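You operate a simulated robot arm through the tools that you are given. There is no shell and no other tool.

You are at the controls of a simulated robot arm. One attempt, no reset.

JOB
Start the hopper: gates out, air open, pointer in the green, switch on.
Fine: both gates on the chute; the switch comes last.
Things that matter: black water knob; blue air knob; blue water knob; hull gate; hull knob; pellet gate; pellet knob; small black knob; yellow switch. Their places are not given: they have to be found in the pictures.

It is judged by the outcome, as a careful person would: the job done as asked, and still so three seconds after it is handed in. It fails if anything else is knocked over, pushed out of place, dropped, spilled or broken.

ROBOT AND FRAMES
A 7-joint arm with a fingered hand, fixed in place. Base frame: the origin is at the foot of the arm, x ahead of it, y to its left, z up. Lengths are in m, angles in degrees, forces in N, time in s.
Its first joint turns from -69.0 to 172.0 degrees. Payload 5 kg.
Tool frame: the origin (TCP) lies between the finger pads and is the grasp point; the fingertips stand 0.032 m ahead of it; z points along the fingers, y is the line along which they close. The gripper opens to 0.16 m. The gripper's body begins 0.089 m behind the TCP. The gripper is a hand of 3 fingers: y runs from the thumb to the fingers, the wrist lies at [0, 0, -0.252] in the tool frame, and closing takes about 1.5 s.
Orientation is that of the tool frame in the base frame, as a unit quaternion [x, y, z, w]. With the fingers straight down and closing along the base's y, the tool's x points along the base's -x, its y along +y and its z along -z.

CONTROLS
- The arm moves only by the tool arm_command. Its argument "steps" is a list of rows, each an object (a shift or turn left out is 0, a gripper value left out holds the last) with "offset": the shift along the tool's x, y, z in mm, a list of three; "angular": the turn, a rotation vector about the tool's x, y, z in degrees, a list of three; "gripper": the finger opening in mm, from 0 to 160. In form: [{"offset": [x, y, z], "angular": [ax, ay, az], "gripper": gripper}, ...]. A call has 1 to 20 rows; each row is the pose to reach, as a shift and turn from the pose commanded when the call began, along the tool's axes at that moment. Rows are played at 5 a second. More than 0.05 m and 8.6 degrees between two rows, or a gripper value outside its range, and nothing of the call is played. A pose out of reach is approached as far as the arm can. The call stops where the force on the tool passes 40 N (or 10 N more than at its start, if that is more) or the arm is blocked; 0.2 s more then pass. The fingers move at their own pace (about 0.108 m/s each) and stop on an object; they squeeze with about 33 N. The grip force told is the motor's: it shows also when the fingers shut on nothing. Time passes only in rows, and 0.2 s behind the last, so rows that repeat a pose let the fingers close. It gives the time, the measured TCP pose, the force on the tool (base axes), the opening and the grip force at its end, in the units of the frame above (readings bear some noise), with the torque about the TCP (base axes, N m) and any sound that the robot's microphone picked up.
- Cameras (640 x 400 px; columns grow to the right, rows downward): "scene" is fixed at [0.2068, 0.5006, 1.6062]; the picture's right is [-0.84, -0.54, 0.00], its down [-0.14, 0.21, -0.97] and it looks along [0.52, -0.82, -0.25] (base axes); focal length 321 px, centre (320, 200). "wrist" rides on the gripper at [0.065, -0.004, -0.116] in the tool frame; the picture's right is [0.06, 1.00, 0.00], its down [-0.87, 0.05, -0.49] and it looks along [-0.49, 0.03, 0.87] (tool axes); focal length 261 px, centre (320, 200).
- capture(camera): a new picture of that camera. The clock stands still meanwhile.
- slide_trunk(by): slides the trunk up (or, below 0, down) by that many m; the arm rides with it, the base frame stays. It gives what a move gives, with no picture.
- grasp_type(shape): the hand has 3 fingers and takes this shape, open, in about a second: jaw (thumb against the fingers, like two jaws); tri (thumb and two fingers); tip (a fingertip pinch); poke (one finger out to press); point (the index stretched); flat (the hand flat); cup (the hand cupped); fist (a fist). The gripper value then closes the fingers along that shape, each until it touches; the sizes above hold for jaw. It gives what a move gives, with no picture.
- probe_pixels(camera, pixels): for up to 12 pixels [column, row] of the newest picture of that camera ("zoom" is the newest enlarged one), the place [x, y, z] in the base frame of the surface seen there, good to about 0.002 m, but the place of the scene camera against the robot may be out by one fixed shift of up to 0.018 m in any direction. The clock stands still meanwhile.
- zoom(camera, box): a new picture of the part [left, top, right, bottom] of that camera's present view, enlarged. The clock stands still meanwhile.
- finish_job(): hands the job in; it is judged then, once.

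Unless the task says otherwise, let go and move clear before handing in.

The tools are called after "Call:" by a JSON object that holds its "api" and its "payload". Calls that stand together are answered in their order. arm_command: Moves the arm, as the interface text tells. Its arguments: {"type":"object","properties":{"steps":{"type":"array","items":{"type":"object","properties":{"offset":{"type":"array","items":{"type":"number"}},"angular":{"type":"array","items":{"type":"number"}},"gripper":{"type":"number"}}}}},"required":["steps"]} The other tools are called the same way: slide_trunk (by) slides the trunk up or down; grasp_type (shape) gives the hand a shape; capture (camera) takes a picture; probe_pixels (camera, pixels) gives the place of the surface under pixels of a picture; zoom (camera, box) takes an enlarged picture of a part of a camera's view; finish_job () hands the job in.

At the start:

```text
time_s: 0.0
ee_pos: [0.4495, -0.6293, 1.4987]
tcp_rot: [0.0, 1.0, 0.0, 0.001]
contact_force: [0.3, -0.2, -0.1]
wrist_torque: [-0.01, -0.05, 0.02]
opening: 0.16
finger_force: 0.1
shape: jaw
trunk travel left (down, up): [-0.825, 0.115]
```

scene: 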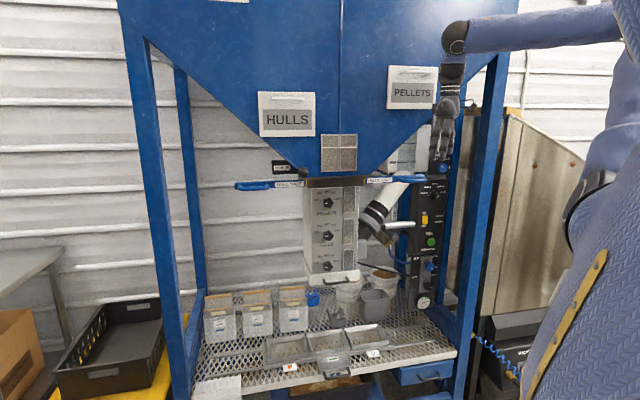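
wrist: 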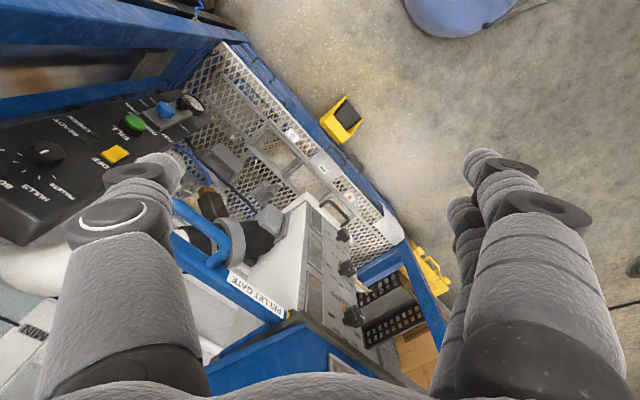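

The scene picture shows a hopper frame with hull gate handle (blue, ~250,185), pellet gate handle (~380,180), and a control panel at (425,230). I'll zoom in on these parts.

Call:
{"api": "zoom", "payload": {"camera": "scene", "box": [370, 140, 470, 320]}}

Call:
{"api": "zoom", "payload": {"camera": "scene", "box": [225, 150, 425, 290]}}

Call:
{"api": "zoom", "payload": {"camera": "wrist", "box": [0, 60, 240, 240]}}

Call:
{"api": "zoom", "payload": {"camera": "wrist", "box": [150, 160, 450, 360]}}

```text
2.22 times, centred on (420, 230) of scene
```

zoom: 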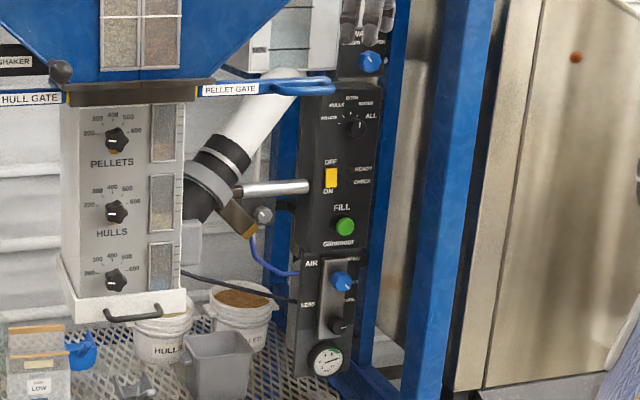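

```text
2.86 times, centred on (325, 220) of scene
```

zoom: 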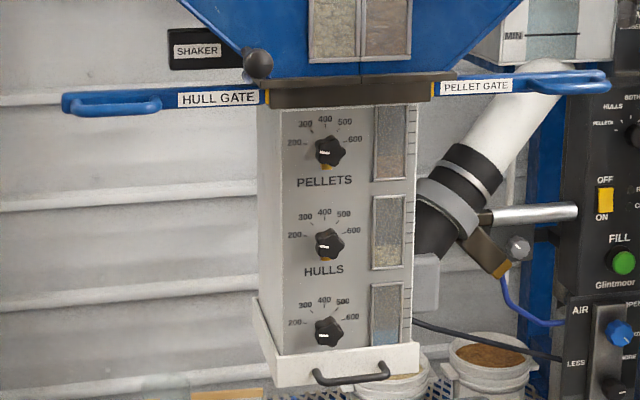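

```text
2.22 times, centred on (120, 150) of wrist
```

zoom: 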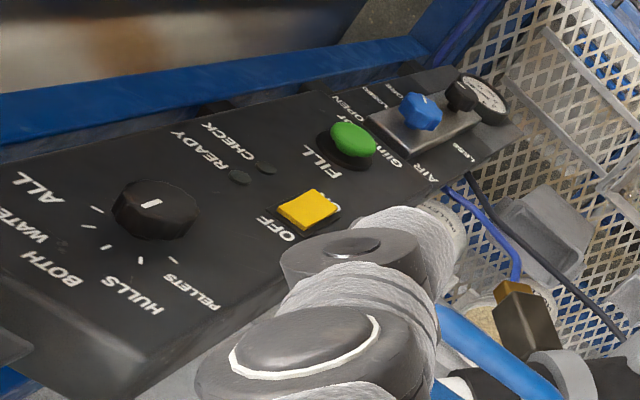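

```text
2.00 times, centred on (300, 260) of wrist
```

zoom: 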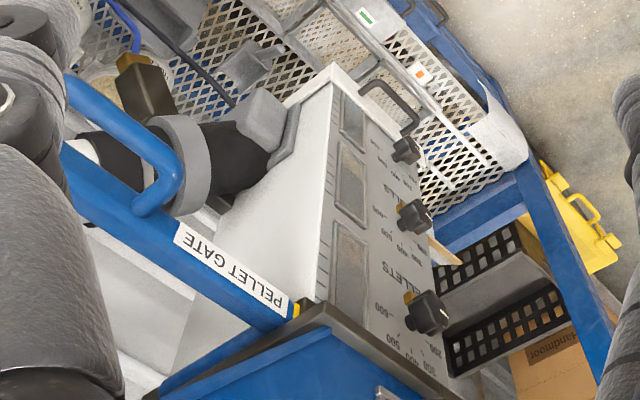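

The panel has an air plate with a blue OPEN/SHUT knob, a small black LESS/MORE knob, and a gauge, with a yellow OFF/ON rocker above. I'll take closer zooms and probe places.

Call:
{"api": "zoom", "payload": {"camera": "scene", "box": [400, 245, 450, 315]}}

Call:
{"api": "probe_pixels", "payload": {"camera": "zoom", "pixels": [[320, 200], [320, 100], [320, 300], [250, 200], [400, 200]]}}

Call:
{"api": "zoom", "payload": {"camera": "scene", "box": [400, 145, 460, 250]}}

Call:
{"api": "probe_pixels", "payload": {"camera": "scene", "pixels": [[237, 185], [255, 185], [268, 185], [290, 184], [375, 180], [400, 176], [413, 177], [418, 180], [340, 181], [305, 183]]}}

```text
5.71 times, centred on (425, 280) of scene
```

zoom: 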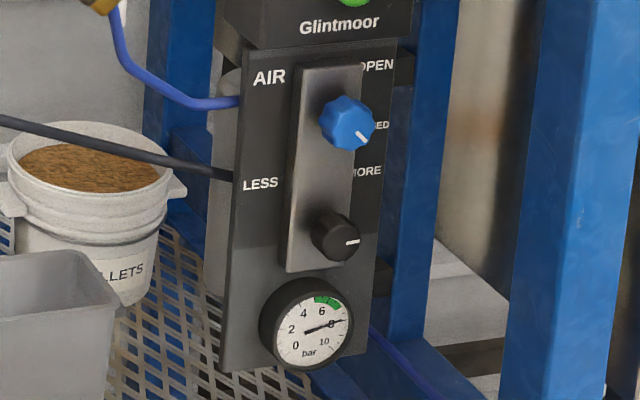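

```text
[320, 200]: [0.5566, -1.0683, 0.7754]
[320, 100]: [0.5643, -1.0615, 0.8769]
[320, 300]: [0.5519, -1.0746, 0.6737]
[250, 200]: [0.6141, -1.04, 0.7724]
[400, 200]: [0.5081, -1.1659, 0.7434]
```

```text
3.81 times, centred on (430, 198) of scene
```

zoom: 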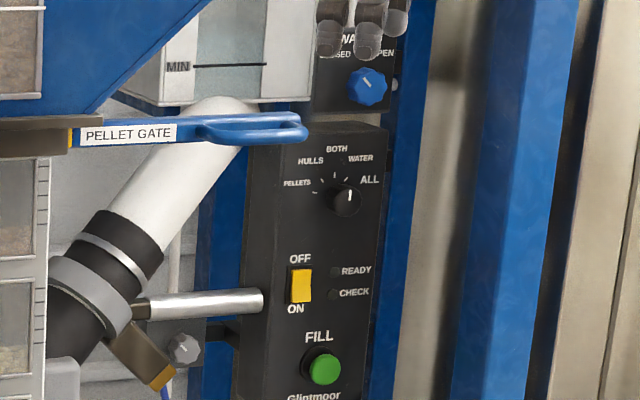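

```text
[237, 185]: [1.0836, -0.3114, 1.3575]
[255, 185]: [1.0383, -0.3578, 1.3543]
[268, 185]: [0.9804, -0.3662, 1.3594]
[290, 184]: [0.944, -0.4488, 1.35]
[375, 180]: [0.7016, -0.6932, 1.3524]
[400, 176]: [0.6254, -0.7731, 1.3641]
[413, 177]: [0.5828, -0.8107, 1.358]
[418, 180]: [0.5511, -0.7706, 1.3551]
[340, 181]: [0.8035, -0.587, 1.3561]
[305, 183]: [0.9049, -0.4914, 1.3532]
```

The gates run along a 45° line in x-y, at z ≈ 1.355. I'll probe the wrist view for accurate places of panel and pellet handle, and look at the top with zoom.

Call:
{"api": "capture", "payload": {"camera": "wrist"}}

Call:
{"api": "probe_pixels", "payload": {"camera": "wrist", "pixels": [[85, 130], [20, 150], [115, 154], [133, 124], [47, 153], [165, 109], [189, 101], [60, 190], [140, 108], [230, 240], [213, 270], [270, 310]]}}

Call:
{"api": "probe_pixels", "payload": {"camera": "scene", "pixels": [[424, 219], [431, 242], [428, 266], [427, 287], [424, 302], [436, 193], [443, 168], [412, 250], [440, 210], [425, 253], [398, 183], [380, 180]]}}

Call:
{"api": "zoom", "payload": {"camera": "wrist", "box": [110, 80, 210, 142]}}

```text
taken
```

wrist: 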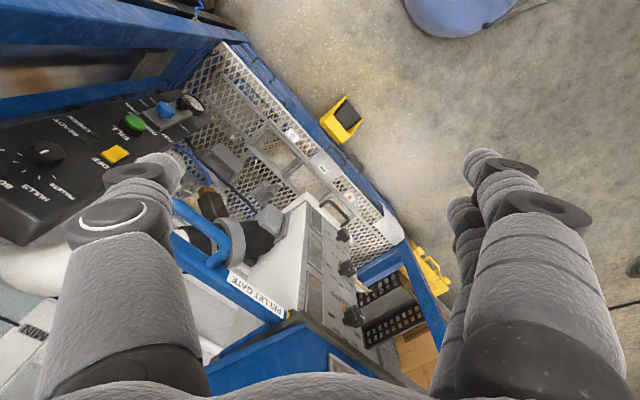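

```text
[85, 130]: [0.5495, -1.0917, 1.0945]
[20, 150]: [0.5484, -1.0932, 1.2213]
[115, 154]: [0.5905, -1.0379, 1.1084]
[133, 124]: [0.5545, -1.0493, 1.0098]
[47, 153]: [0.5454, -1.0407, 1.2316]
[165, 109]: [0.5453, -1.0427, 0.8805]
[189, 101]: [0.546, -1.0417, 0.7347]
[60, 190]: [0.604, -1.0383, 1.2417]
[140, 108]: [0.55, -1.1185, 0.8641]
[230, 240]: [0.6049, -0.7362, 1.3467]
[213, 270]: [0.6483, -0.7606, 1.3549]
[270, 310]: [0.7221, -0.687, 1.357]
```

```text
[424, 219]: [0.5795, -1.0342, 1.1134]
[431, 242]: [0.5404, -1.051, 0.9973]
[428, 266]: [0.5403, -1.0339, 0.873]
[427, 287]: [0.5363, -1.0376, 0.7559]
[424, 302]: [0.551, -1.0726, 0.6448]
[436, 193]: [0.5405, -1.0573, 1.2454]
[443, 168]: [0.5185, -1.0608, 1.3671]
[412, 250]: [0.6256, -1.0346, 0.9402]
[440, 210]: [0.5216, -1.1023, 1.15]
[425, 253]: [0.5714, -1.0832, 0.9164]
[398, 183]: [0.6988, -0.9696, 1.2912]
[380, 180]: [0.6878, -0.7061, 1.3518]
```

```text
6.40 times, centred on (160, 111) of wrist
```

zoom: 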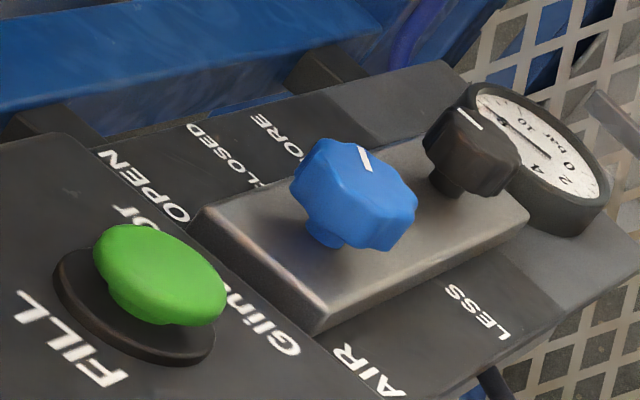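

The panel faces (-0.71, +0.71, 0), and the pellet loop lies in front of its bar around wrist pixel (210,235). I'll zoom on the loop and probe its outline.

Call:
{"api": "zoom", "payload": {"camera": "wrist", "box": [150, 180, 310, 340]}}

Call:
{"api": "zoom", "payload": {"camera": "scene", "box": [360, 150, 440, 200]}}

Call:
{"api": "zoom", "payload": {"camera": "scene", "box": [225, 150, 315, 210]}}

Call:
{"api": "probe_pixels", "payload": {"camera": "scene", "pixels": [[450, 50], [400, 120], [480, 80], [430, 120], [300, 160], [200, 80], [180, 120], [285, 110], [410, 90], [490, 200], [150, 200], [370, 165]]}}

```text
2.50 times, centred on (230, 260) of wrist
```

zoom: 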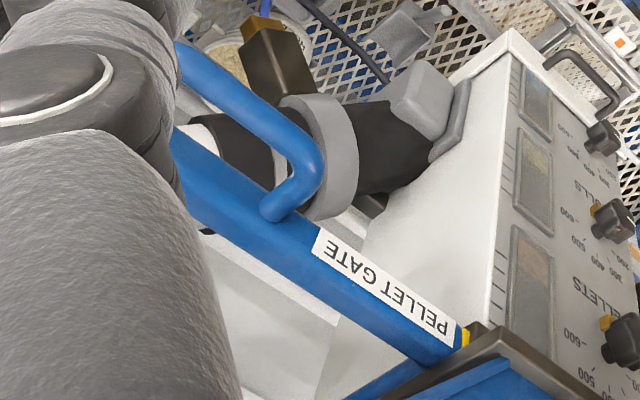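

```text
8.00 times, centred on (400, 175) of scene
```

zoom: 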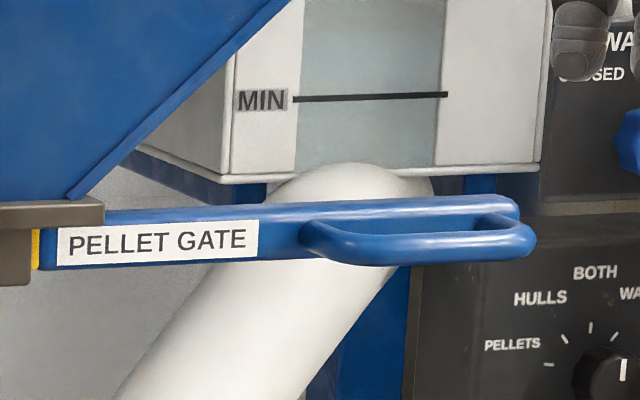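

```text
6.67 times, centred on (270, 180) of scene
```

zoom: 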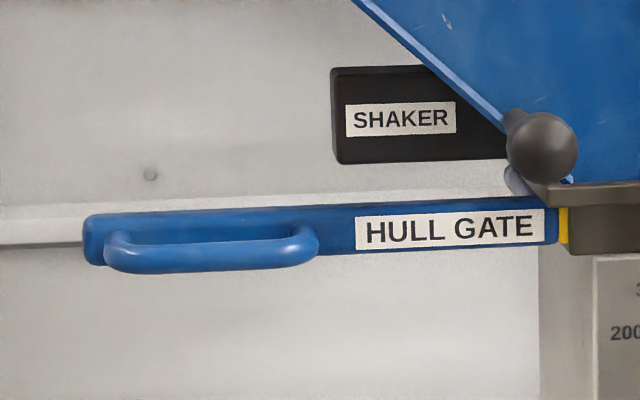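

```text
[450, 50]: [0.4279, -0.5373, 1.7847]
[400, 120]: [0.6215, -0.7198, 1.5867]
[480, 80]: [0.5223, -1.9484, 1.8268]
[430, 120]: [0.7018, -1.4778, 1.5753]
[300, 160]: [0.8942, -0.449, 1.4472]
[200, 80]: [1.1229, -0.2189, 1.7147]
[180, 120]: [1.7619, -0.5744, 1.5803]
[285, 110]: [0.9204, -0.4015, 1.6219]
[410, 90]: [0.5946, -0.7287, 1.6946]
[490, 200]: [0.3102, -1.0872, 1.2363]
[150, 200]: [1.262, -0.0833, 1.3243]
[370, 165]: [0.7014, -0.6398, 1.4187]
```

Both gates have D-loops sticking out toward the front; the black ball lever by the hull gate (SHAKER) must be avoided. I'll probe loop outlines.

Call:
{"api": "probe_pixels", "payload": {"camera": "zoom", "pixels": [[115, 255], [210, 258], [300, 245], [108, 240], [313, 235], [92, 225], [340, 220], [200, 222], [200, 235], [563, 225], [540, 150], [600, 220]]}}

Call:
{"api": "zoom", "payload": {"camera": "scene", "box": [360, 150, 440, 200]}}

Call:
{"api": "probe_pixels", "payload": {"camera": "zoom", "pixels": [[310, 235], [330, 247], [430, 252], [525, 240], [520, 225], [490, 222], [400, 212], [518, 208], [35, 250], [20, 250], [60, 205], [280, 220]]}}

```text
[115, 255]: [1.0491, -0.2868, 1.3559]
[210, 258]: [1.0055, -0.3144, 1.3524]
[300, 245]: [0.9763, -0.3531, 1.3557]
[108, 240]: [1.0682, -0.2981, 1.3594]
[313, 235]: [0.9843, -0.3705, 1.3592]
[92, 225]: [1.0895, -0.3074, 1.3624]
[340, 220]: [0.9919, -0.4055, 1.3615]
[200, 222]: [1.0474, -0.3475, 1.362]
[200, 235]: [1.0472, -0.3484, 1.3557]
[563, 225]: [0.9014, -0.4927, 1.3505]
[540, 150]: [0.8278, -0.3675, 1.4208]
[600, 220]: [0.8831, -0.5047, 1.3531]
```

```text
8.00 times, centred on (400, 175) of scene
```

zoom: 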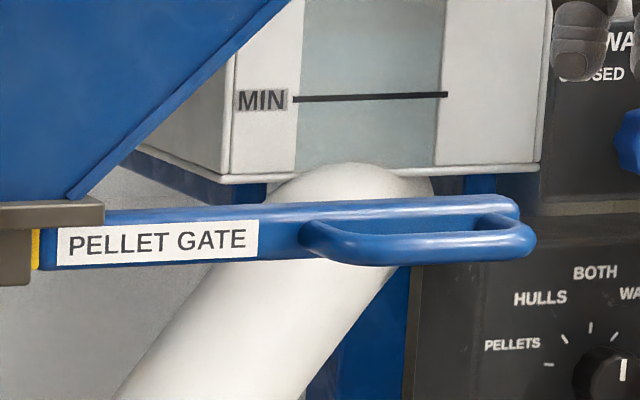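

```text
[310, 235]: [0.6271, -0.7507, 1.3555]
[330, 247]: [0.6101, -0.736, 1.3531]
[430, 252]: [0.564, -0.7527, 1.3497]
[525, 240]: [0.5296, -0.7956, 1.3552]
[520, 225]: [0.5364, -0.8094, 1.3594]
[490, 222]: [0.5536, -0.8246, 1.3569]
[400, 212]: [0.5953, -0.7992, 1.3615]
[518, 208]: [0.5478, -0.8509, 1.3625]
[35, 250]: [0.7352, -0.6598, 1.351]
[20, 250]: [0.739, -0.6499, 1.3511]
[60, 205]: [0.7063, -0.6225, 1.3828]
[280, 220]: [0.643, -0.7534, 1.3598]
```

Rod of the pellet loop is near s≈0.135 m along the panel-right axis, z≈1.35, with a ~38 mm gap to the bar. I'll turn the hand to point 45° down-forward, thumb on the loop's inside, at a stand-off.

Call:
{"api": "arm_command", "payload": {"steps": [{"offset": [-6.35, -7.5, 5.7], "angular": [4.26, -1.77, -4.26], "gripper": 80}, {"offset": [-12.7, -15, 11.4], "angular": [8.5, -3.5, -8.5]}, {"offset": [-19, -22.4, 17.1], "angular": [12.8, -5.3, -12.8]}, {"offset": [-25.4, -29.9, 22.8], "angular": [17, -7.1, -17]}, {"offset": [-31.7, -37.3, 28.5], "angular": [21.3, -8.8, -21.3]}, {"offset": [-38.1, -44.8, 34.2], "angular": [25.6, -10.6, -25.6]}, {"offset": [-44.4, -52.3, 39.9], "angular": [29.8, -12.4, -29.8]}, {"offset": [-50.8, -59.8, 45.6], "angular": [34.1, -14.1, -34.1]}, {"offset": [-57.1, -67.2, 51.3], "angular": [38.3, -15.9, -38.3]}, {"offset": [-63.5, -74.7, 57], "angular": [42.6, -17.65, -42.6]}, {"offset": [-63.5, -74.7, 57], "angular": [42.6, -17.65, -42.6]}]}}

Call:
{"api": "capture", "payload": {"camera": "scene"}}

Call:
{"api": "capture", "payload": {"camera": "wrist"}}

```text
time_s: 2.4
ee_pos: [0.5151, -0.7036, 1.4409]
tcp_rot: [-0.354, 0.852, -0.355, 0.148]
contact_force: [-0.6, -0.2, 0.8]
wrist_torque: [-0.03, 0.0, -0.03]
opening: 0.0806
finger_force: 0.0
shape: jaw
trunk travel left (down, up): [-0.825, 0.115]
```

```text
taken
```

scene: 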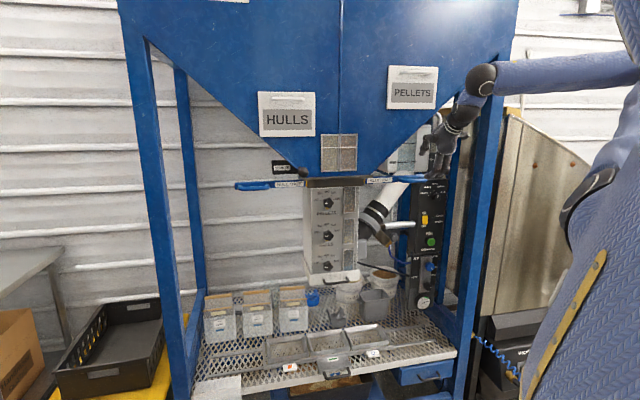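

```text
taken
```

wrist: 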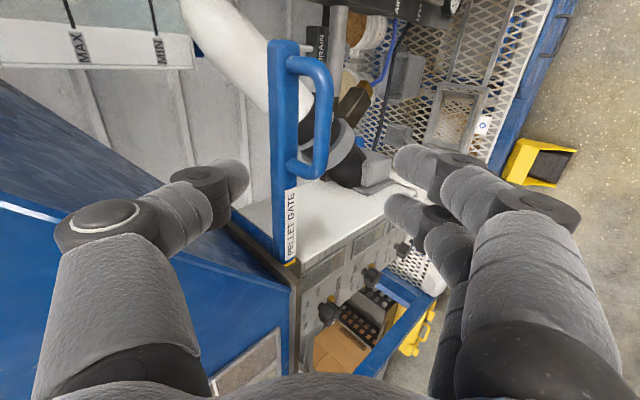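

The wrist view shows the pellet loop clearly (front rod around (322,115), bar at (283,150)). Probing for exact places.

Call:
{"api": "probe_pixels", "payload": {"camera": "wrist", "pixels": [[323, 90], [321, 120], [318, 155], [295, 165], [295, 65], [315, 68], [283, 120], [283, 45], [290, 150], [290, 262], [303, 110], [283, 255]]}}

Call:
{"api": "zoom", "payload": {"camera": "wrist", "box": [200, 20, 400, 270]}}

```text
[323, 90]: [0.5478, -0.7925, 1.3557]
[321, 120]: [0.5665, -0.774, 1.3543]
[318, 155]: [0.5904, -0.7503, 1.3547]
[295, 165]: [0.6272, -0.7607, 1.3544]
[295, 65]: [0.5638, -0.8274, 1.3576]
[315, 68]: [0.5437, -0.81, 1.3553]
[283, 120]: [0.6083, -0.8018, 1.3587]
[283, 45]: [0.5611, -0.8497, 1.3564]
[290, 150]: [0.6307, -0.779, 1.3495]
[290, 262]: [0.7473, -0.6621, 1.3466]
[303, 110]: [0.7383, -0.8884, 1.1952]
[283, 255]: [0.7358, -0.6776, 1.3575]
```

```text
1.60 times, centred on (300, 145) of wrist
```

zoom: 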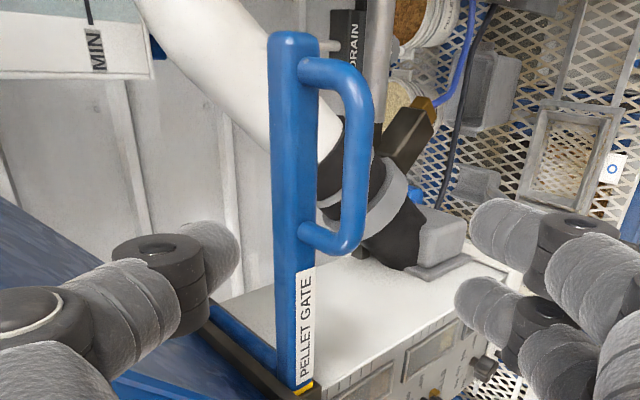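

Rod measured: centre at s≈0.148, d≈-0.952, z≈1.349, with the inner/outer legs at s≈0.094/0.186. I'll narrow the fingers to 40 mm and approach along the tool axis most of the way, then look.

Call:
{"api": "arm_command", "payload": {"steps": [{"offset": [5, 2, 20], "gripper": 40}, {"offset": [10, 4, 40]}, {"offset": [14.7, 6.1, 60]}, {"offset": [14.7, 6.1, 75]}, {"offset": [14.7, 6.1, 80]}]}}

Call:
{"api": "capture", "payload": {"camera": "wrist"}}

Call:
{"api": "zoom", "payload": {"camera": "scene", "box": [360, 110, 480, 210]}}

```text
time_s: 3.6
ee_pos: [0.5401, -0.7525, 1.3806]
tcp_rot: [-0.354, 0.854, -0.353, 0.146]
contact_force: [0.2, 0.3, 0.6]
wrist_torque: [0.0, -0.02, 0.01]
opening: 0.0405
finger_force: 0.1
shape: jaw
trunk travel left (down, up): [-0.825, 0.115]
```

```text
taken
```

wrist: 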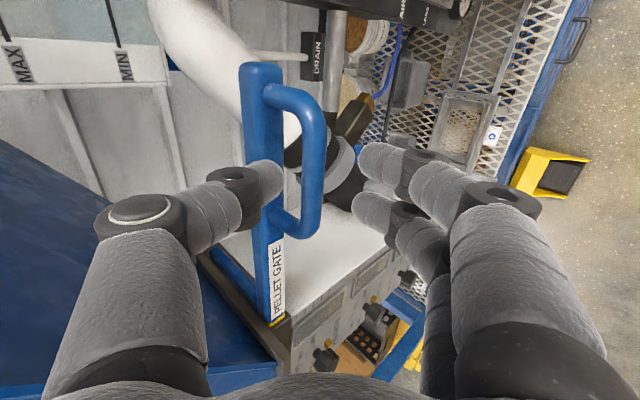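

```text
4.00 times, centred on (420, 160) of scene
```

zoom: 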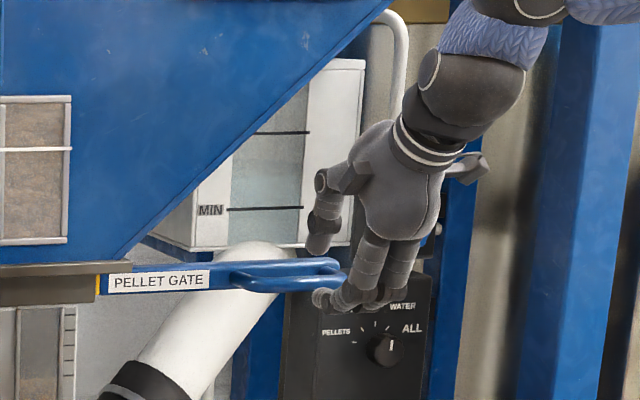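

The rod sits between the thumb and fingers in the wrist view, with the thumb tip (280,180) heading for the gap. I'll advance the remaining 36 mm and then close.

Call:
{"api": "arm_command", "payload": {"steps": [{"offset": [0, 0, 10]}, {"offset": [0, 0, 20]}, {"offset": [0, 0, 28]}, {"offset": [0, 0, 36]}, {"offset": [0, 0, 36]}]}}

Call:
{"api": "capture", "payload": {"camera": "wrist"}}

```text
time_s: 4.8
ee_pos: [0.5574, -0.7701, 1.3556]
tcp_rot: [-0.353, 0.854, -0.354, 0.146]
contact_force: [0.1, 0.3, 1.4]
wrist_torque: [-0.02, -0.01, 0.02]
opening: 0.0403
finger_force: 0.1
shape: jaw
trunk travel left (down, up): [-0.825, 0.115]
```

```text
taken
```

wrist: 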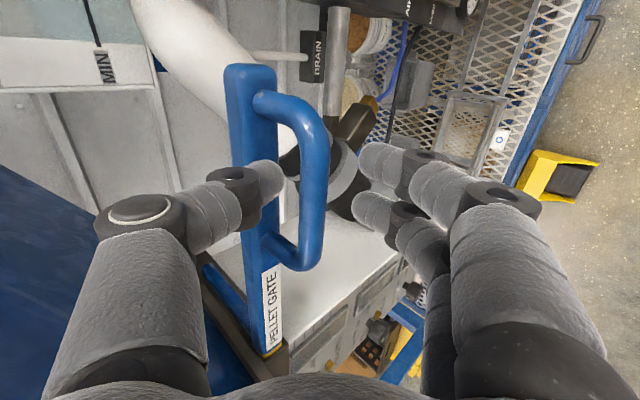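

No contact while advancing; the rod (320,170) lies between the thumb and fingers. Closing now.

Call:
{"api": "arm_command", "payload": {"steps": [{"gripper": 25}, {"gripper": 10}, {"gripper": 0}, {"gripper": 0}, {"gripper": 0}, {"gripper": 0}]}}

Call:
{"api": "capture", "payload": {"camera": "wrist"}}

```text
time_s: 6.2
ee_pos: [0.559, -0.7707, 1.3555]
tcp_rot: [-0.353, 0.854, -0.354, 0.146]
contact_force: [5.5, -4.3, -3.0]
wrist_torque: [-0.01, 0.0, -0.06]
opening: 0.0058
finger_force: 33.1
shape: jaw
trunk travel left (down, up): [-0.825, 0.115]
```

```text
taken
```

wrist: 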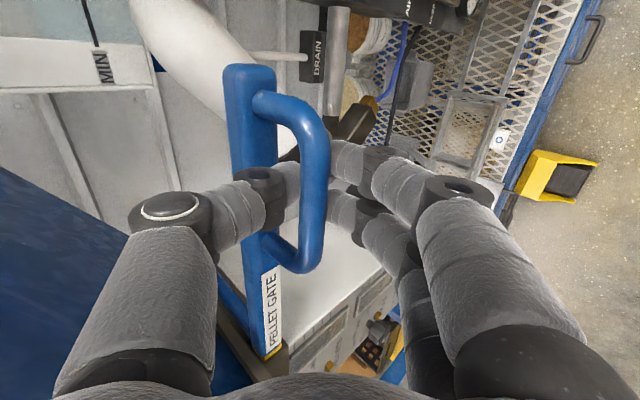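

The thumb is in the loop with 33 N grip. Pulling the gate outward along tool +x (panel right), slowly.

Call:
{"api": "arm_command", "payload": {"steps": [{"offset": [4, 0, 0]}, {"offset": [8, 0, 0]}, {"offset": [12, 0, 0]}, {"offset": [16, 0, 0]}, {"offset": [20, 0, 0]}, {"offset": [24, 0, 0]}, {"offset": [28, 0, 0]}, {"offset": [32, 0, 0]}]}}

Call:
{"api": "capture", "payload": {"camera": "wrist"}}

Call:
{"api": "zoom", "payload": {"camera": "scene", "box": [330, 110, 490, 210]}}

```text
time_s: 8.0
ee_pos: [0.5368, -0.793, 1.3544]
tcp_rot: [-0.353, 0.854, -0.354, 0.146]
contact_force: [6.5, -2.7, -0.5]
wrist_torque: [-0.01, -0.08, 0.05]
opening: 0.0056
finger_force: 33.3
shape: jaw
trunk travel left (down, up): [-0.825, 0.115]
```

```text
taken
```

wrist: 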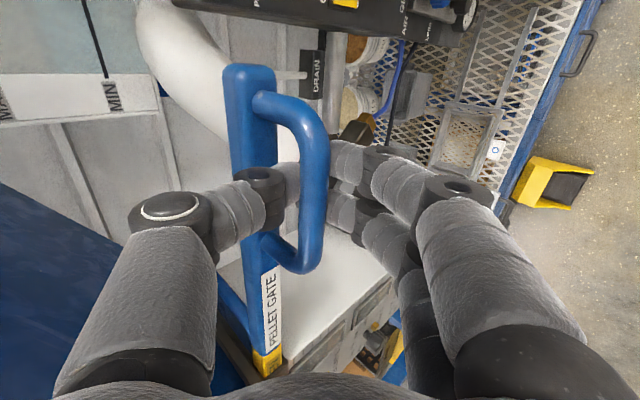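

```text
4.00 times, centred on (410, 160) of scene
```

zoom: 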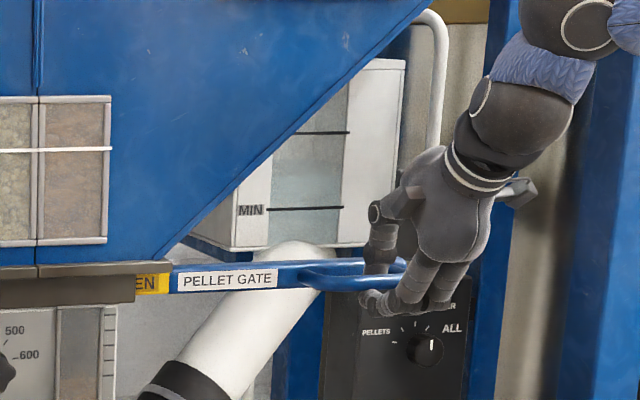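

The gate slides with light force and a yellow "OPEN" tag is emerging at zoom (150,283). Continuing to pull.

Call:
{"api": "arm_command", "payload": {"steps": [{"offset": [4, 0, 0]}, {"offset": [8, 0, 0]}, {"offset": [12, 0, 0]}, {"offset": [16, 0, 0]}, {"offset": [20, 0, 0]}, {"offset": [24, 0, 0]}, {"offset": [28, 0, 0]}, {"offset": [32, 0, 0]}, {"offset": [36, 0, 0]}, {"offset": [40, 0, 0]}]}}

Call:
{"api": "zoom", "payload": {"camera": "scene", "box": [330, 110, 490, 210]}}

```text
time_s: 10.2
ee_pos: [0.5086, -0.8204, 1.3556]
tcp_rot: [-0.354, 0.853, -0.353, 0.146]
contact_force: [7.0, -1.5, -4.5]
wrist_torque: [0.02, 0.02, 0.06]
opening: 0.0056
finger_force: 33.3
shape: jaw
trunk travel left (down, up): [-0.825, 0.115]
```

```text
4.00 times, centred on (410, 160) of scene
```

zoom: 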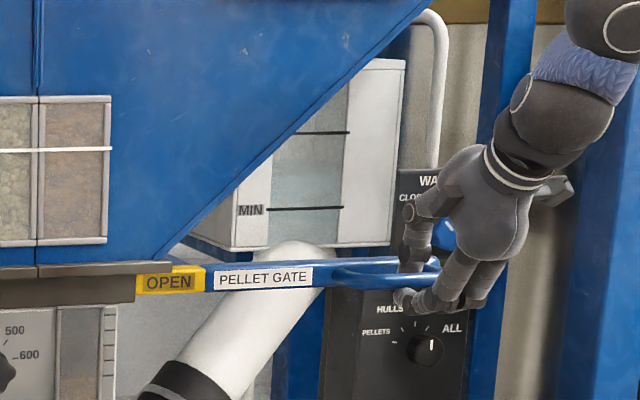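

"OPEN" is now fully visible at zoom (168,282); I'll keep pulling gently to find the end stop.

Call:
{"api": "arm_command", "payload": {"steps": [{"offset": [4, 0, 0]}, {"offset": [8, 0, 0]}, {"offset": [12, 0, 0]}, {"offset": [16, 0, 0]}, {"offset": [20, 0, 0]}, {"offset": [24, 0, 0]}, {"offset": [28, 0, 0]}, {"offset": [32, 0, 0]}, {"offset": [36, 0, 0]}, {"offset": [40, 0, 0]}]}}

Call:
{"api": "zoom", "payload": {"camera": "scene", "box": [330, 110, 490, 210]}}

Call:
{"api": "capture", "payload": {"camera": "wrist"}}

```text
time_s: 11.1
ee_pos: [0.5029, -0.8321, 1.3516]
tcp_rot: [-0.355, 0.854, -0.351, 0.148]
contact_force: [40.6, -0.5, -11.2]
wrist_torque: [0.1, -0.09, 0.31]
opening: 0.0023
finger_force: 32.6
shape: jaw
trunk travel left (down, up): [-0.825, 0.115]
stopped in row 4: the force on the tool passed its limit at 42 N (the readings are from after the stop); the commanded pose is now the measured one
```

```text
4.00 times, centred on (410, 160) of scene
```

zoom: 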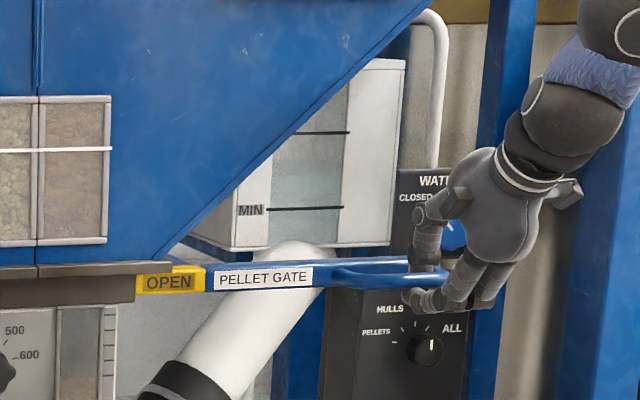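

```text
taken
```

wrist: 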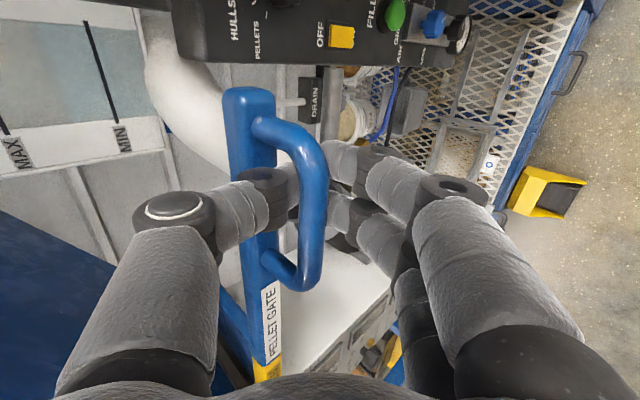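

The gate hit its end stop (force 40 N) with OPEN fully shown. I'll ease back a hair, open, and retreat along the tool axis.

Call:
{"api": "arm_command", "payload": {"steps": [{"offset": [-5, 0, 0]}, {"offset": [-8, 0, 0], "gripper": 20}, {"offset": [-8, 0, 0], "gripper": 40}, {"offset": [-8, 0, 0], "gripper": 40}, {"offset": [-8, 0, 0], "gripper": 40}]}}

Call:
{"api": "capture", "payload": {"camera": "wrist"}}

```text
time_s: 12.3
ee_pos: [0.502, -0.8258, 1.3575]
tcp_rot: [-0.353, 0.853, -0.354, 0.148]
contact_force: [-1.0, -0.4, 0.5]
wrist_torque: [0.03, 0.01, -0.01]
opening: 0.0396
finger_force: 0.0
shape: jaw
trunk travel left (down, up): [-0.825, 0.115]
```

```text
taken
```

wrist: 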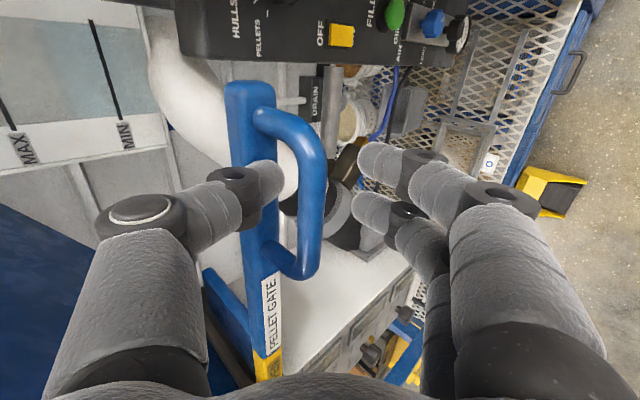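

Released cleanly. Retreating along the tool axis, then moving across in front of the hopper toward the hull gate, staying clear of the shaker ball.

Call:
{"api": "arm_command", "payload": {"steps": [{"offset": [0, 0, -15]}, {"offset": [0, 0, -40]}, {"offset": [0, 0, -75]}, {"offset": [0, 0, -110]}, {"offset": [0, 0, -150]}, {"offset": [0, 35, -185]}, {"offset": [0, 70, -215]}, {"offset": [-20, 80, -225]}, {"offset": [-60, 80, -225]}, {"offset": [-100, 80, -225]}, {"offset": [-140, 80, -225]}, {"offset": [-180, 80, -225]}, {"offset": [-220, 80, -225]}]}}

Call:
{"api": "capture", "payload": {"camera": "scene"}}

```text
time_s: 15.1
ee_pos: [0.5129, -0.5204, 1.4635]
tcp_rot: [-0.353, 0.854, -0.353, 0.145]
contact_force: [0.3, 0.7, 0.4]
wrist_torque: [-0.04, 0.03, -0.07]
opening: 0.04
finger_force: 0.0
shape: jaw
out of reach, approached as far as the arm can: row 8, 9, 10, 11, 12, 13
trunk travel left (down, up): [-0.825, 0.115]
```

```text
taken
```

scene: 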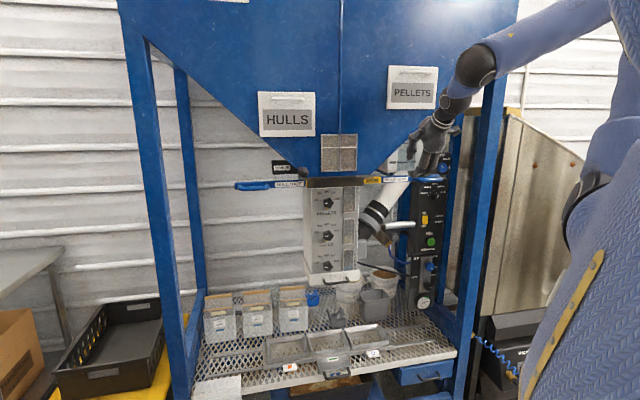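

The arm was slightly short of the commanded pose but is clear of everything. Continue sideways in -x (toward the hull side).

Call:
{"api": "arm_command", "payload": {"steps": [{"offset": [-40, 0, 0]}, {"offset": [-80, 0, 0]}, {"offset": [-120, 0, 0]}, {"offset": [-160, 0, 0]}, {"offset": [-200, 0, 0]}, {"offset": [-240, 0, 0]}]}}

Call:
{"api": "capture", "payload": {"camera": "scene"}}

Call:
{"api": "capture", "payload": {"camera": "wrist"}}

```text
time_s: 16.5
ee_pos: [0.6796, -0.3503, 1.4594]
tcp_rot: [-0.355, 0.854, -0.35, 0.148]
contact_force: [1.2, -0.5, -0.3]
wrist_torque: [-0.01, 0.01, -0.01]
opening: 0.0399
finger_force: 0.0
shape: jaw
trunk travel left (down, up): [-0.825, 0.115]
```

```text
taken
```

scene: 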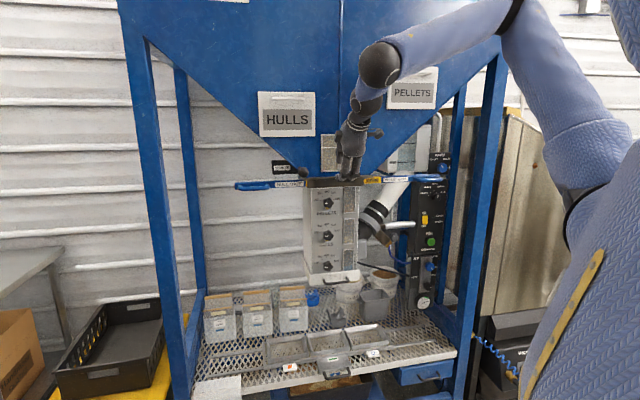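

```text
taken
```

wrist: 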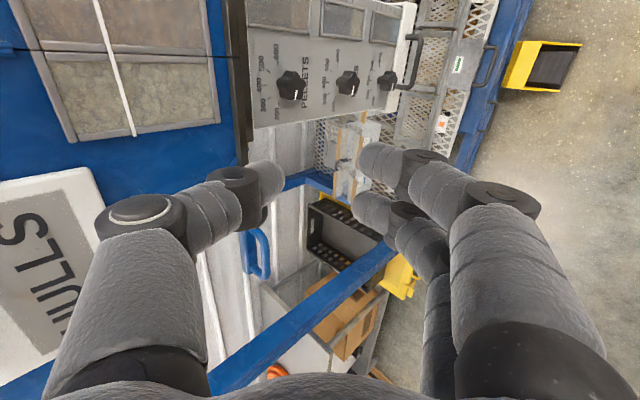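

Hull loop is visible at wrist (258,252). Continuing another 230 mm in -x, still 0.1 m in front of the shaker ball.

Call:
{"api": "arm_command", "payload": {"steps": [{"offset": [-40, 0, 0]}, {"offset": [-80, 0, 0]}, {"offset": [-120, 0, 0]}, {"offset": [-160, 0, 0]}, {"offset": [-200, 0, 0]}, {"offset": [-230, 0, 0]}, {"offset": [-230, 0, 0]}]}}

Call:
{"api": "capture", "payload": {"camera": "scene"}}

Call:
{"api": "capture", "payload": {"camera": "wrist"}}

```text
time_s: 18.1
ee_pos: [0.8071, -0.3177, 1.4352]
tcp_rot: [-0.369, 0.853, -0.324, 0.176]
contact_force: [-0.1, 0.7, 0.9]
wrist_torque: [0.01, 0.0, 0.02]
opening: 0.0397
finger_force: 0.1
shape: jaw
out of reach, approached as far as the arm can: row 1, 2, 3, 4, 5, 6, 7
trunk travel left (down, up): [-0.825, 0.115]
```

```text
taken
```

scene: 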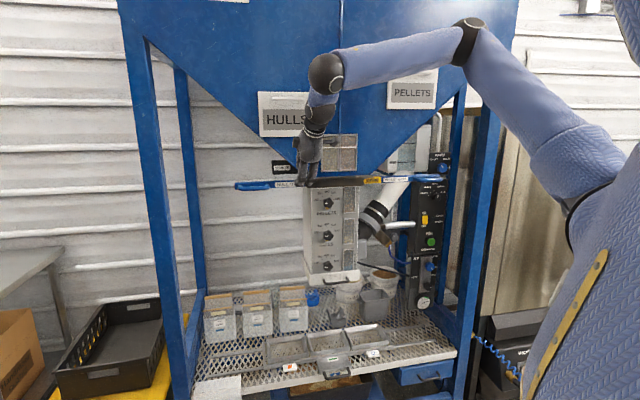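

```text
taken
```

wrist: 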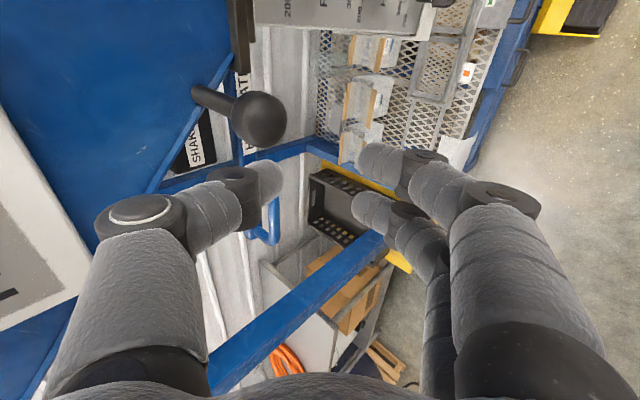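

The arm hit a joint limit with this roll and drifted nearer the shaker ball (wrist px (260,118)), no contact. I'll back away and change roll so the fingers close along the gate direction.

Call:
{"api": "probe_pixels", "payload": {"camera": "wrist", "pixels": [[260, 118], [205, 97], [270, 215], [258, 240], [278, 225]]}}

Call:
{"api": "arm_command", "payload": {"steps": [{"offset": [0, 20, -20]}, {"offset": [0, 40, -40]}, {"offset": [0, 60, -60]}, {"offset": [0, 60, -60]}]}}

```text
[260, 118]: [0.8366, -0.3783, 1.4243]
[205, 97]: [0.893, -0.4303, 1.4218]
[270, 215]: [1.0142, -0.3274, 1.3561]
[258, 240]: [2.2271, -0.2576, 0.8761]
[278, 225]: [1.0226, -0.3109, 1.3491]
```

```text
time_s: 19.1
ee_pos: [0.7443, -0.2937, 1.4374]
tcp_rot: [-0.374, 0.853, -0.316, 0.183]
contact_force: [0.3, 0.0, 0.6]
wrist_torque: [0.0, 0.01, 0.0]
opening: 0.0397
finger_force: 0.0
shape: jaw
out of reach, approached as far as the arm can: row 1, 2, 3, 4
trunk travel left (down, up): [-0.825, 0.115]
```

Backed off. Now rolling +90° about the tool axis so the fingers close along the gate line.

Call:
{"api": "arm_command", "payload": {"steps": [{"angular": [0, 0, 8]}, {"angular": [0, 0, 16]}, {"angular": [0, 0, 24]}, {"angular": [0, 0, 32]}, {"angular": [0, 0, 40]}, {"angular": [0, 0, 48]}, {"angular": [0, 0, 56]}, {"angular": [0, 0, 64]}, {"angular": [0, 0, 72]}, {"angular": [0, 0, 80]}, {"angular": [0, 0, 88]}, {"angular": [0, 0, 90]}]}}

Call:
{"api": "capture", "payload": {"camera": "scene"}}

Call:
{"api": "capture", "payload": {"camera": "wrist"}}

```text
time_s: 21.7
ee_pos: [0.7485, -0.3044, 1.4408]
tcp_rot: [0.341, 0.865, -0.101, 0.355]
contact_force: [-0.3, -0.2, -0.5]
wrist_torque: [0.04, -0.08, 0.02]
opening: 0.0397
finger_force: 0.1
shape: jaw
out of reach, approached as far as the arm can: row 1, 2, 3, 4, 5, 6, 7, 8, 9, 10, 11, 12
trunk travel left (down, up): [-0.825, 0.115]
```

```text
taken
```

scene: 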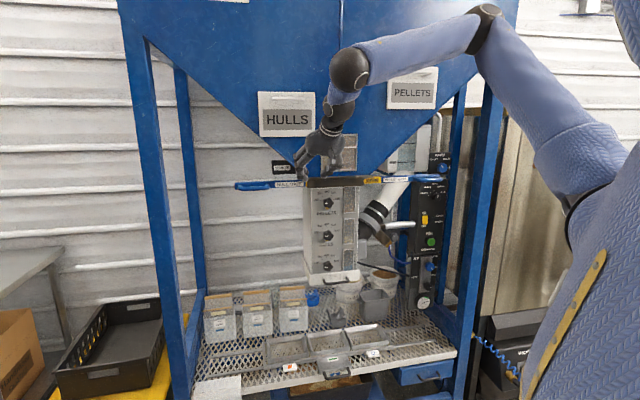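

```text
taken
```

wrist: 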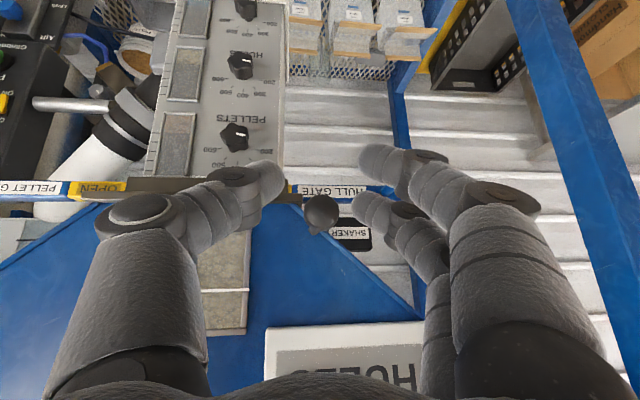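

The hand now closes along the gate line, still clear. I'll check whether the commanded pose is still out of reach by holding.

Call:
{"api": "arm_command", "payload": {"steps": [{"offset": [0, 0, 0]}]}}

```text
time_s: 22.1
ee_pos: [0.7493, -0.3053, 1.4422]
tcp_rot: [0.341, 0.865, -0.101, 0.354]
contact_force: [-0.9, -0.5, 0.4]
wrist_torque: [0.02, 0.0, -0.03]
opening: 0.0399
finger_force: 0.1
shape: jaw
trunk travel left (down, up): [-0.825, 0.115]
```

The hold is reachable, so offsets are from the achieved pose. I'll try moving along tool +y (toward the hull end, away from the ball).

Call:
{"api": "arm_command", "payload": {"steps": [{"offset": [0, 25, 0]}, {"offset": [0, 50, 0]}, {"offset": [0, 75, 0]}, {"offset": [0, 100, 0]}]}}

```text
time_s: 23.1
ee_pos: [0.805, -0.293, 1.4387]
tcp_rot: [0.335, 0.869, -0.086, 0.354]
contact_force: [-0.4, -0.4, 0.2]
wrist_torque: [0.03, 0.0, -0.01]
opening: 0.0399
finger_force: 0.0
shape: jaw
out of reach, approached as far as the arm can: row 1, 2, 3, 4
trunk travel left (down, up): [-0.825, 0.115]
```

Progress in y seems blocked by a joint limit with the elbow high. Raising the trunk will lower the arm relative to the shoulder; the hand at d≈-0.78 is clear of the hopper face to rise.

Call:
{"api": "slide_trunk", "payload": {"by": 0.1}}

Call:
{"api": "capture", "payload": {"camera": "scene"}}

```text
time_s: 24.5
ee_pos: [0.8036, -0.2919, 1.5385]
tcp_rot: [0.334, 0.869, -0.085, 0.354]
contact_force: [0.1, -0.6, 0.0]
wrist_torque: [0.0, 0.02, 0.02]
opening: 0.0396
finger_force: 0.0
shape: jaw
trunk travel left (down, up): [-0.925, 0.015]
```

```text
taken
```

scene: 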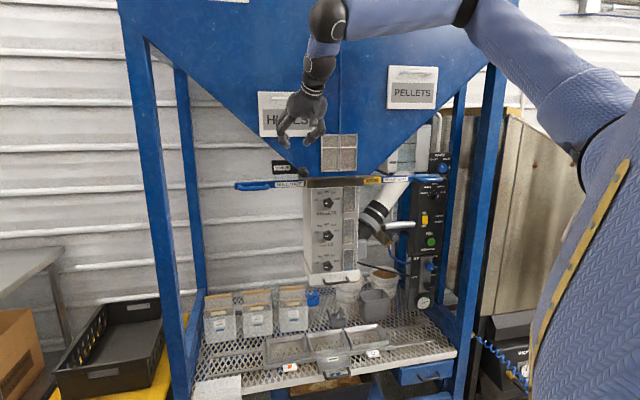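

Now try reaching a stand-off above and in front of the hull loop.

Call:
{"api": "arm_command", "payload": {"steps": [{"offset": [1, 28, 11]}, {"offset": [2, 55, 22]}, {"offset": [3, 83, 33]}, {"offset": [5, 111, 44]}, {"offset": [6, 139, 55]}, {"offset": [7, 166, 66]}, {"offset": [7, 166, 66]}]}}

Call:
{"api": "capture", "payload": {"camera": "scene"}}

Call:
{"api": "capture", "payload": {"camera": "wrist"}}

```text
time_s: 26.1
ee_pos: [0.9203, -0.2811, 1.4839]
tcp_rot: [0.327, 0.873, -0.062, 0.358]
contact_force: [0.7, 0.2, -0.3]
wrist_torque: [-0.01, 0.01, 0.01]
opening: 0.0398
finger_force: 0.0
shape: jaw
out of reach, approached as far as the arm can: row 1, 2, 3, 4, 5, 6, 7
trunk travel left (down, up): [-0.925, 0.015]
```

```text
taken
```

scene: 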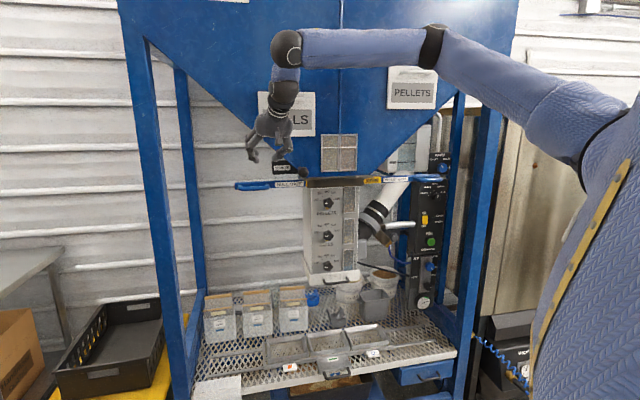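

```text
taken
```

wrist: 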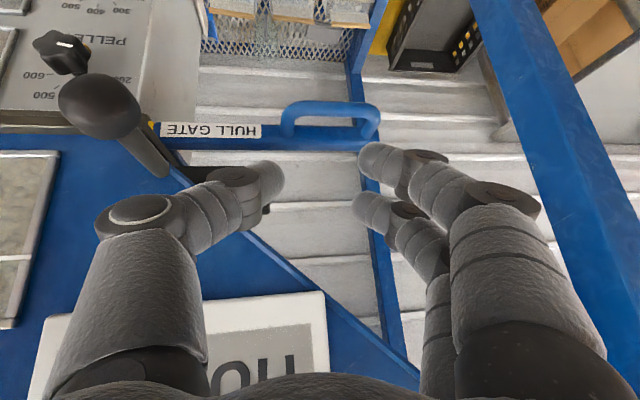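

The wrist position seems limited at y≈-0.195, but the hull loop now shows well at wrist (330,110). Probing it precisely.

Call:
{"api": "zoom", "payload": {"camera": "wrist", "box": [240, 80, 420, 190]}}

Call:
{"api": "probe_pixels", "payload": {"camera": "wrist", "pixels": [[330, 107], [300, 107], [360, 107], [289, 122], [372, 122], [370, 115], [330, 132], [345, 145], [376, 130], [250, 237], [320, 295], [400, 370]]}}

```text
3.56 times, centred on (330, 135) of wrist
```

zoom: 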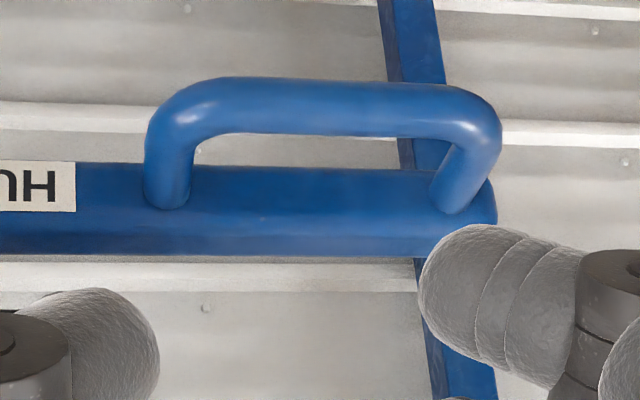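

```text
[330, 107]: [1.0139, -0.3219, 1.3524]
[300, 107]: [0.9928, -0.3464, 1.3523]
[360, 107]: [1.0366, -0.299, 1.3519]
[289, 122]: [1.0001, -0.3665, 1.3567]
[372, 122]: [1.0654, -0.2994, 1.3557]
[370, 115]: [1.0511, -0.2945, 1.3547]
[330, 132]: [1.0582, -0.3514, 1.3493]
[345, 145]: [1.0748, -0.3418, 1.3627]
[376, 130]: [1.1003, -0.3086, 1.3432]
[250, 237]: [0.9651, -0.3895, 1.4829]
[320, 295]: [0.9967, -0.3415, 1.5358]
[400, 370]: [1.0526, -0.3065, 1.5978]
```

Outer leg of the hull loop is at s≈-0.541, d≈-0.96…-0.997, z≈1.35. I'll turn to 60° down-pointing and move to a stand-off above it, thumb lined up with the loop's inside.

Call:
{"api": "arm_command", "payload": {"steps": [{"offset": [-3.3, 10, 16.2], "angular": [0.16, 2.05, -1.78]}, {"offset": [-6.5, 20, 32.4], "angular": [0.32, 4.1, -3.57]}, {"offset": [-9.8, 30, 48.5], "angular": [0.48, 6.15, -5.35]}, {"offset": [-13.1, 40, 64.7], "angular": [0.63, 8.2, -7.13]}, {"offset": [-16.3, 50, 81], "angular": [0.8, 10.25, -8.9]}, {"offset": [-19.6, 59.9, 97.1], "angular": [0.95, 12.3, -10.7]}, {"offset": [-19.6, 59.9, 97.1], "angular": [0.95, 12.3, -10.7]}]}}

Call:
{"api": "capture", "payload": {"camera": "wrist"}}

Call:
{"api": "zoom", "payload": {"camera": "scene", "box": [210, 60, 370, 200]}}

```text
time_s: 27.7
ee_pos: [0.9784, -0.3251, 1.431]
tcp_rot: [0.262, 0.929, -0.084, 0.248]
contact_force: [-0.3, 0.2, 0.6]
wrist_torque: [0.03, 0.0, -0.01]
opening: 0.0398
finger_force: 0.0
shape: jaw
out of reach, approached as far as the arm can: row 1, 2, 3, 4, 5, 6, 7
trunk travel left (down, up): [-0.925, 0.015]
```

```text
taken
```

wrist: 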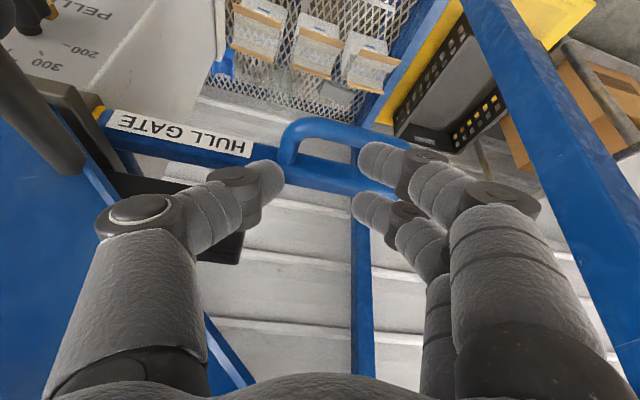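

```text
2.86 times, centred on (290, 130) of scene
```

zoom: 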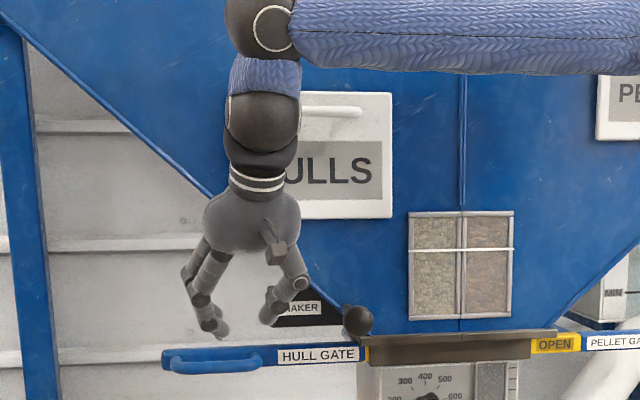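

The arm again fell short (s≈-0.46). I'll back off a little and test whether yawing the hand toward +x frees the limit.

Call:
{"api": "arm_command", "payload": {"steps": [{"offset": [0, 0, -20], "angular": [-3, -0.15, -5.2]}, {"offset": [0, 0, -40], "angular": [-6, -0.3, -10.3]}, {"offset": [0, 0, -60], "angular": [-9, -0.45, -15.5]}, {"offset": [0, 0, -60], "angular": [-12.1, -0.6, -20.7]}, {"offset": [0, 0, -60], "angular": [-12.1, -0.6, -20.7]}]}}

Call:
{"api": "capture", "payload": {"camera": "scene"}}

```text
time_s: 28.9
ee_pos: [0.9536, -0.3049, 1.4823]
tcp_rot: [0.065, 0.963, -0.036, 0.258]
contact_force: [-0.3, 0.7, 0.6]
wrist_torque: [0.0, 0.01, -0.01]
opening: 0.0398
finger_force: 0.1
shape: jaw
trunk travel left (down, up): [-0.925, 0.015]
```

```text
taken
```

scene: 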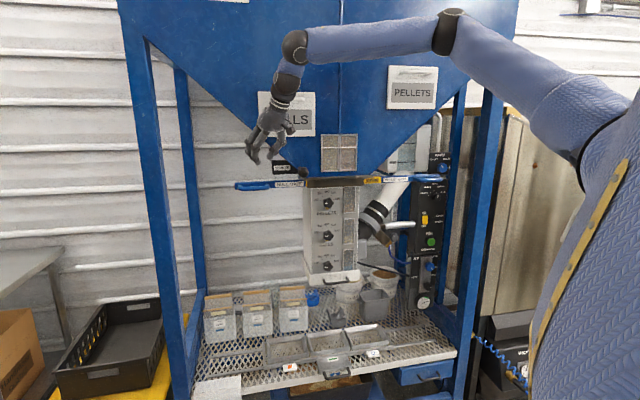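

Not flagged as out of reach: the yawed pose is within limits. Now try advancing toward the loop end with this yaw.

Call:
{"api": "arm_command", "payload": {"steps": [{"offset": [-10, 16, 11.5]}, {"offset": [-20, 32, 23]}, {"offset": [-30, 48, 34]}, {"offset": [-39.7, 64.7, 45.8]}, {"offset": [-39.7, 64.7, 45.8]}]}}

Call:
{"api": "capture", "payload": {"camera": "wrist"}}

Call:
{"api": "capture", "payload": {"camera": "scene"}}

```text
time_s: 30.1
ee_pos: [1.0035, -0.2652, 1.4655]
tcp_rot: [0.065, 0.963, -0.036, 0.258]
contact_force: [0.0, -0.1, 0.0]
wrist_torque: [0.01, -0.01, -0.01]
opening: 0.0399
finger_force: 0.0
shape: jaw
out of reach, approached as far as the arm can: row 4, 5
trunk travel left (down, up): [-0.925, 0.015]
```

```text
taken
```

wrist: 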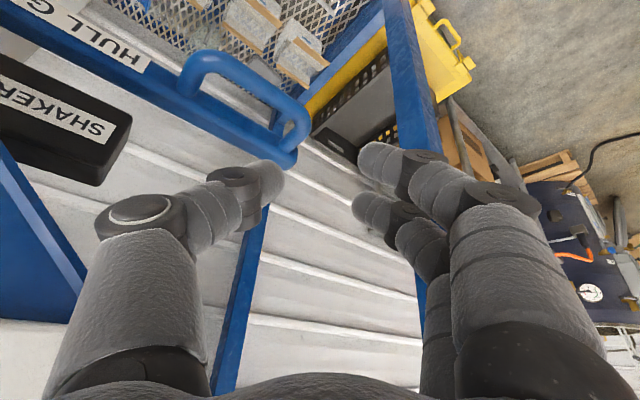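

```text
taken
```

scene: 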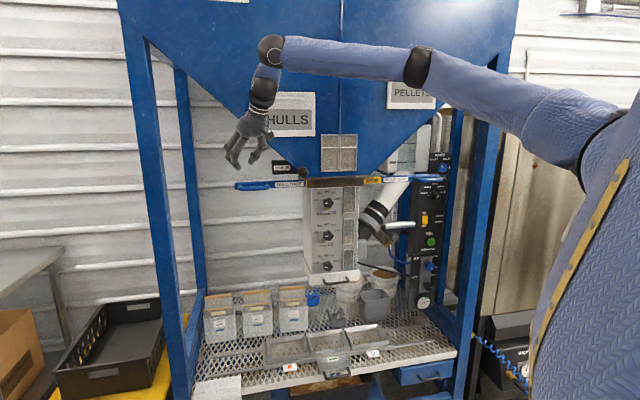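

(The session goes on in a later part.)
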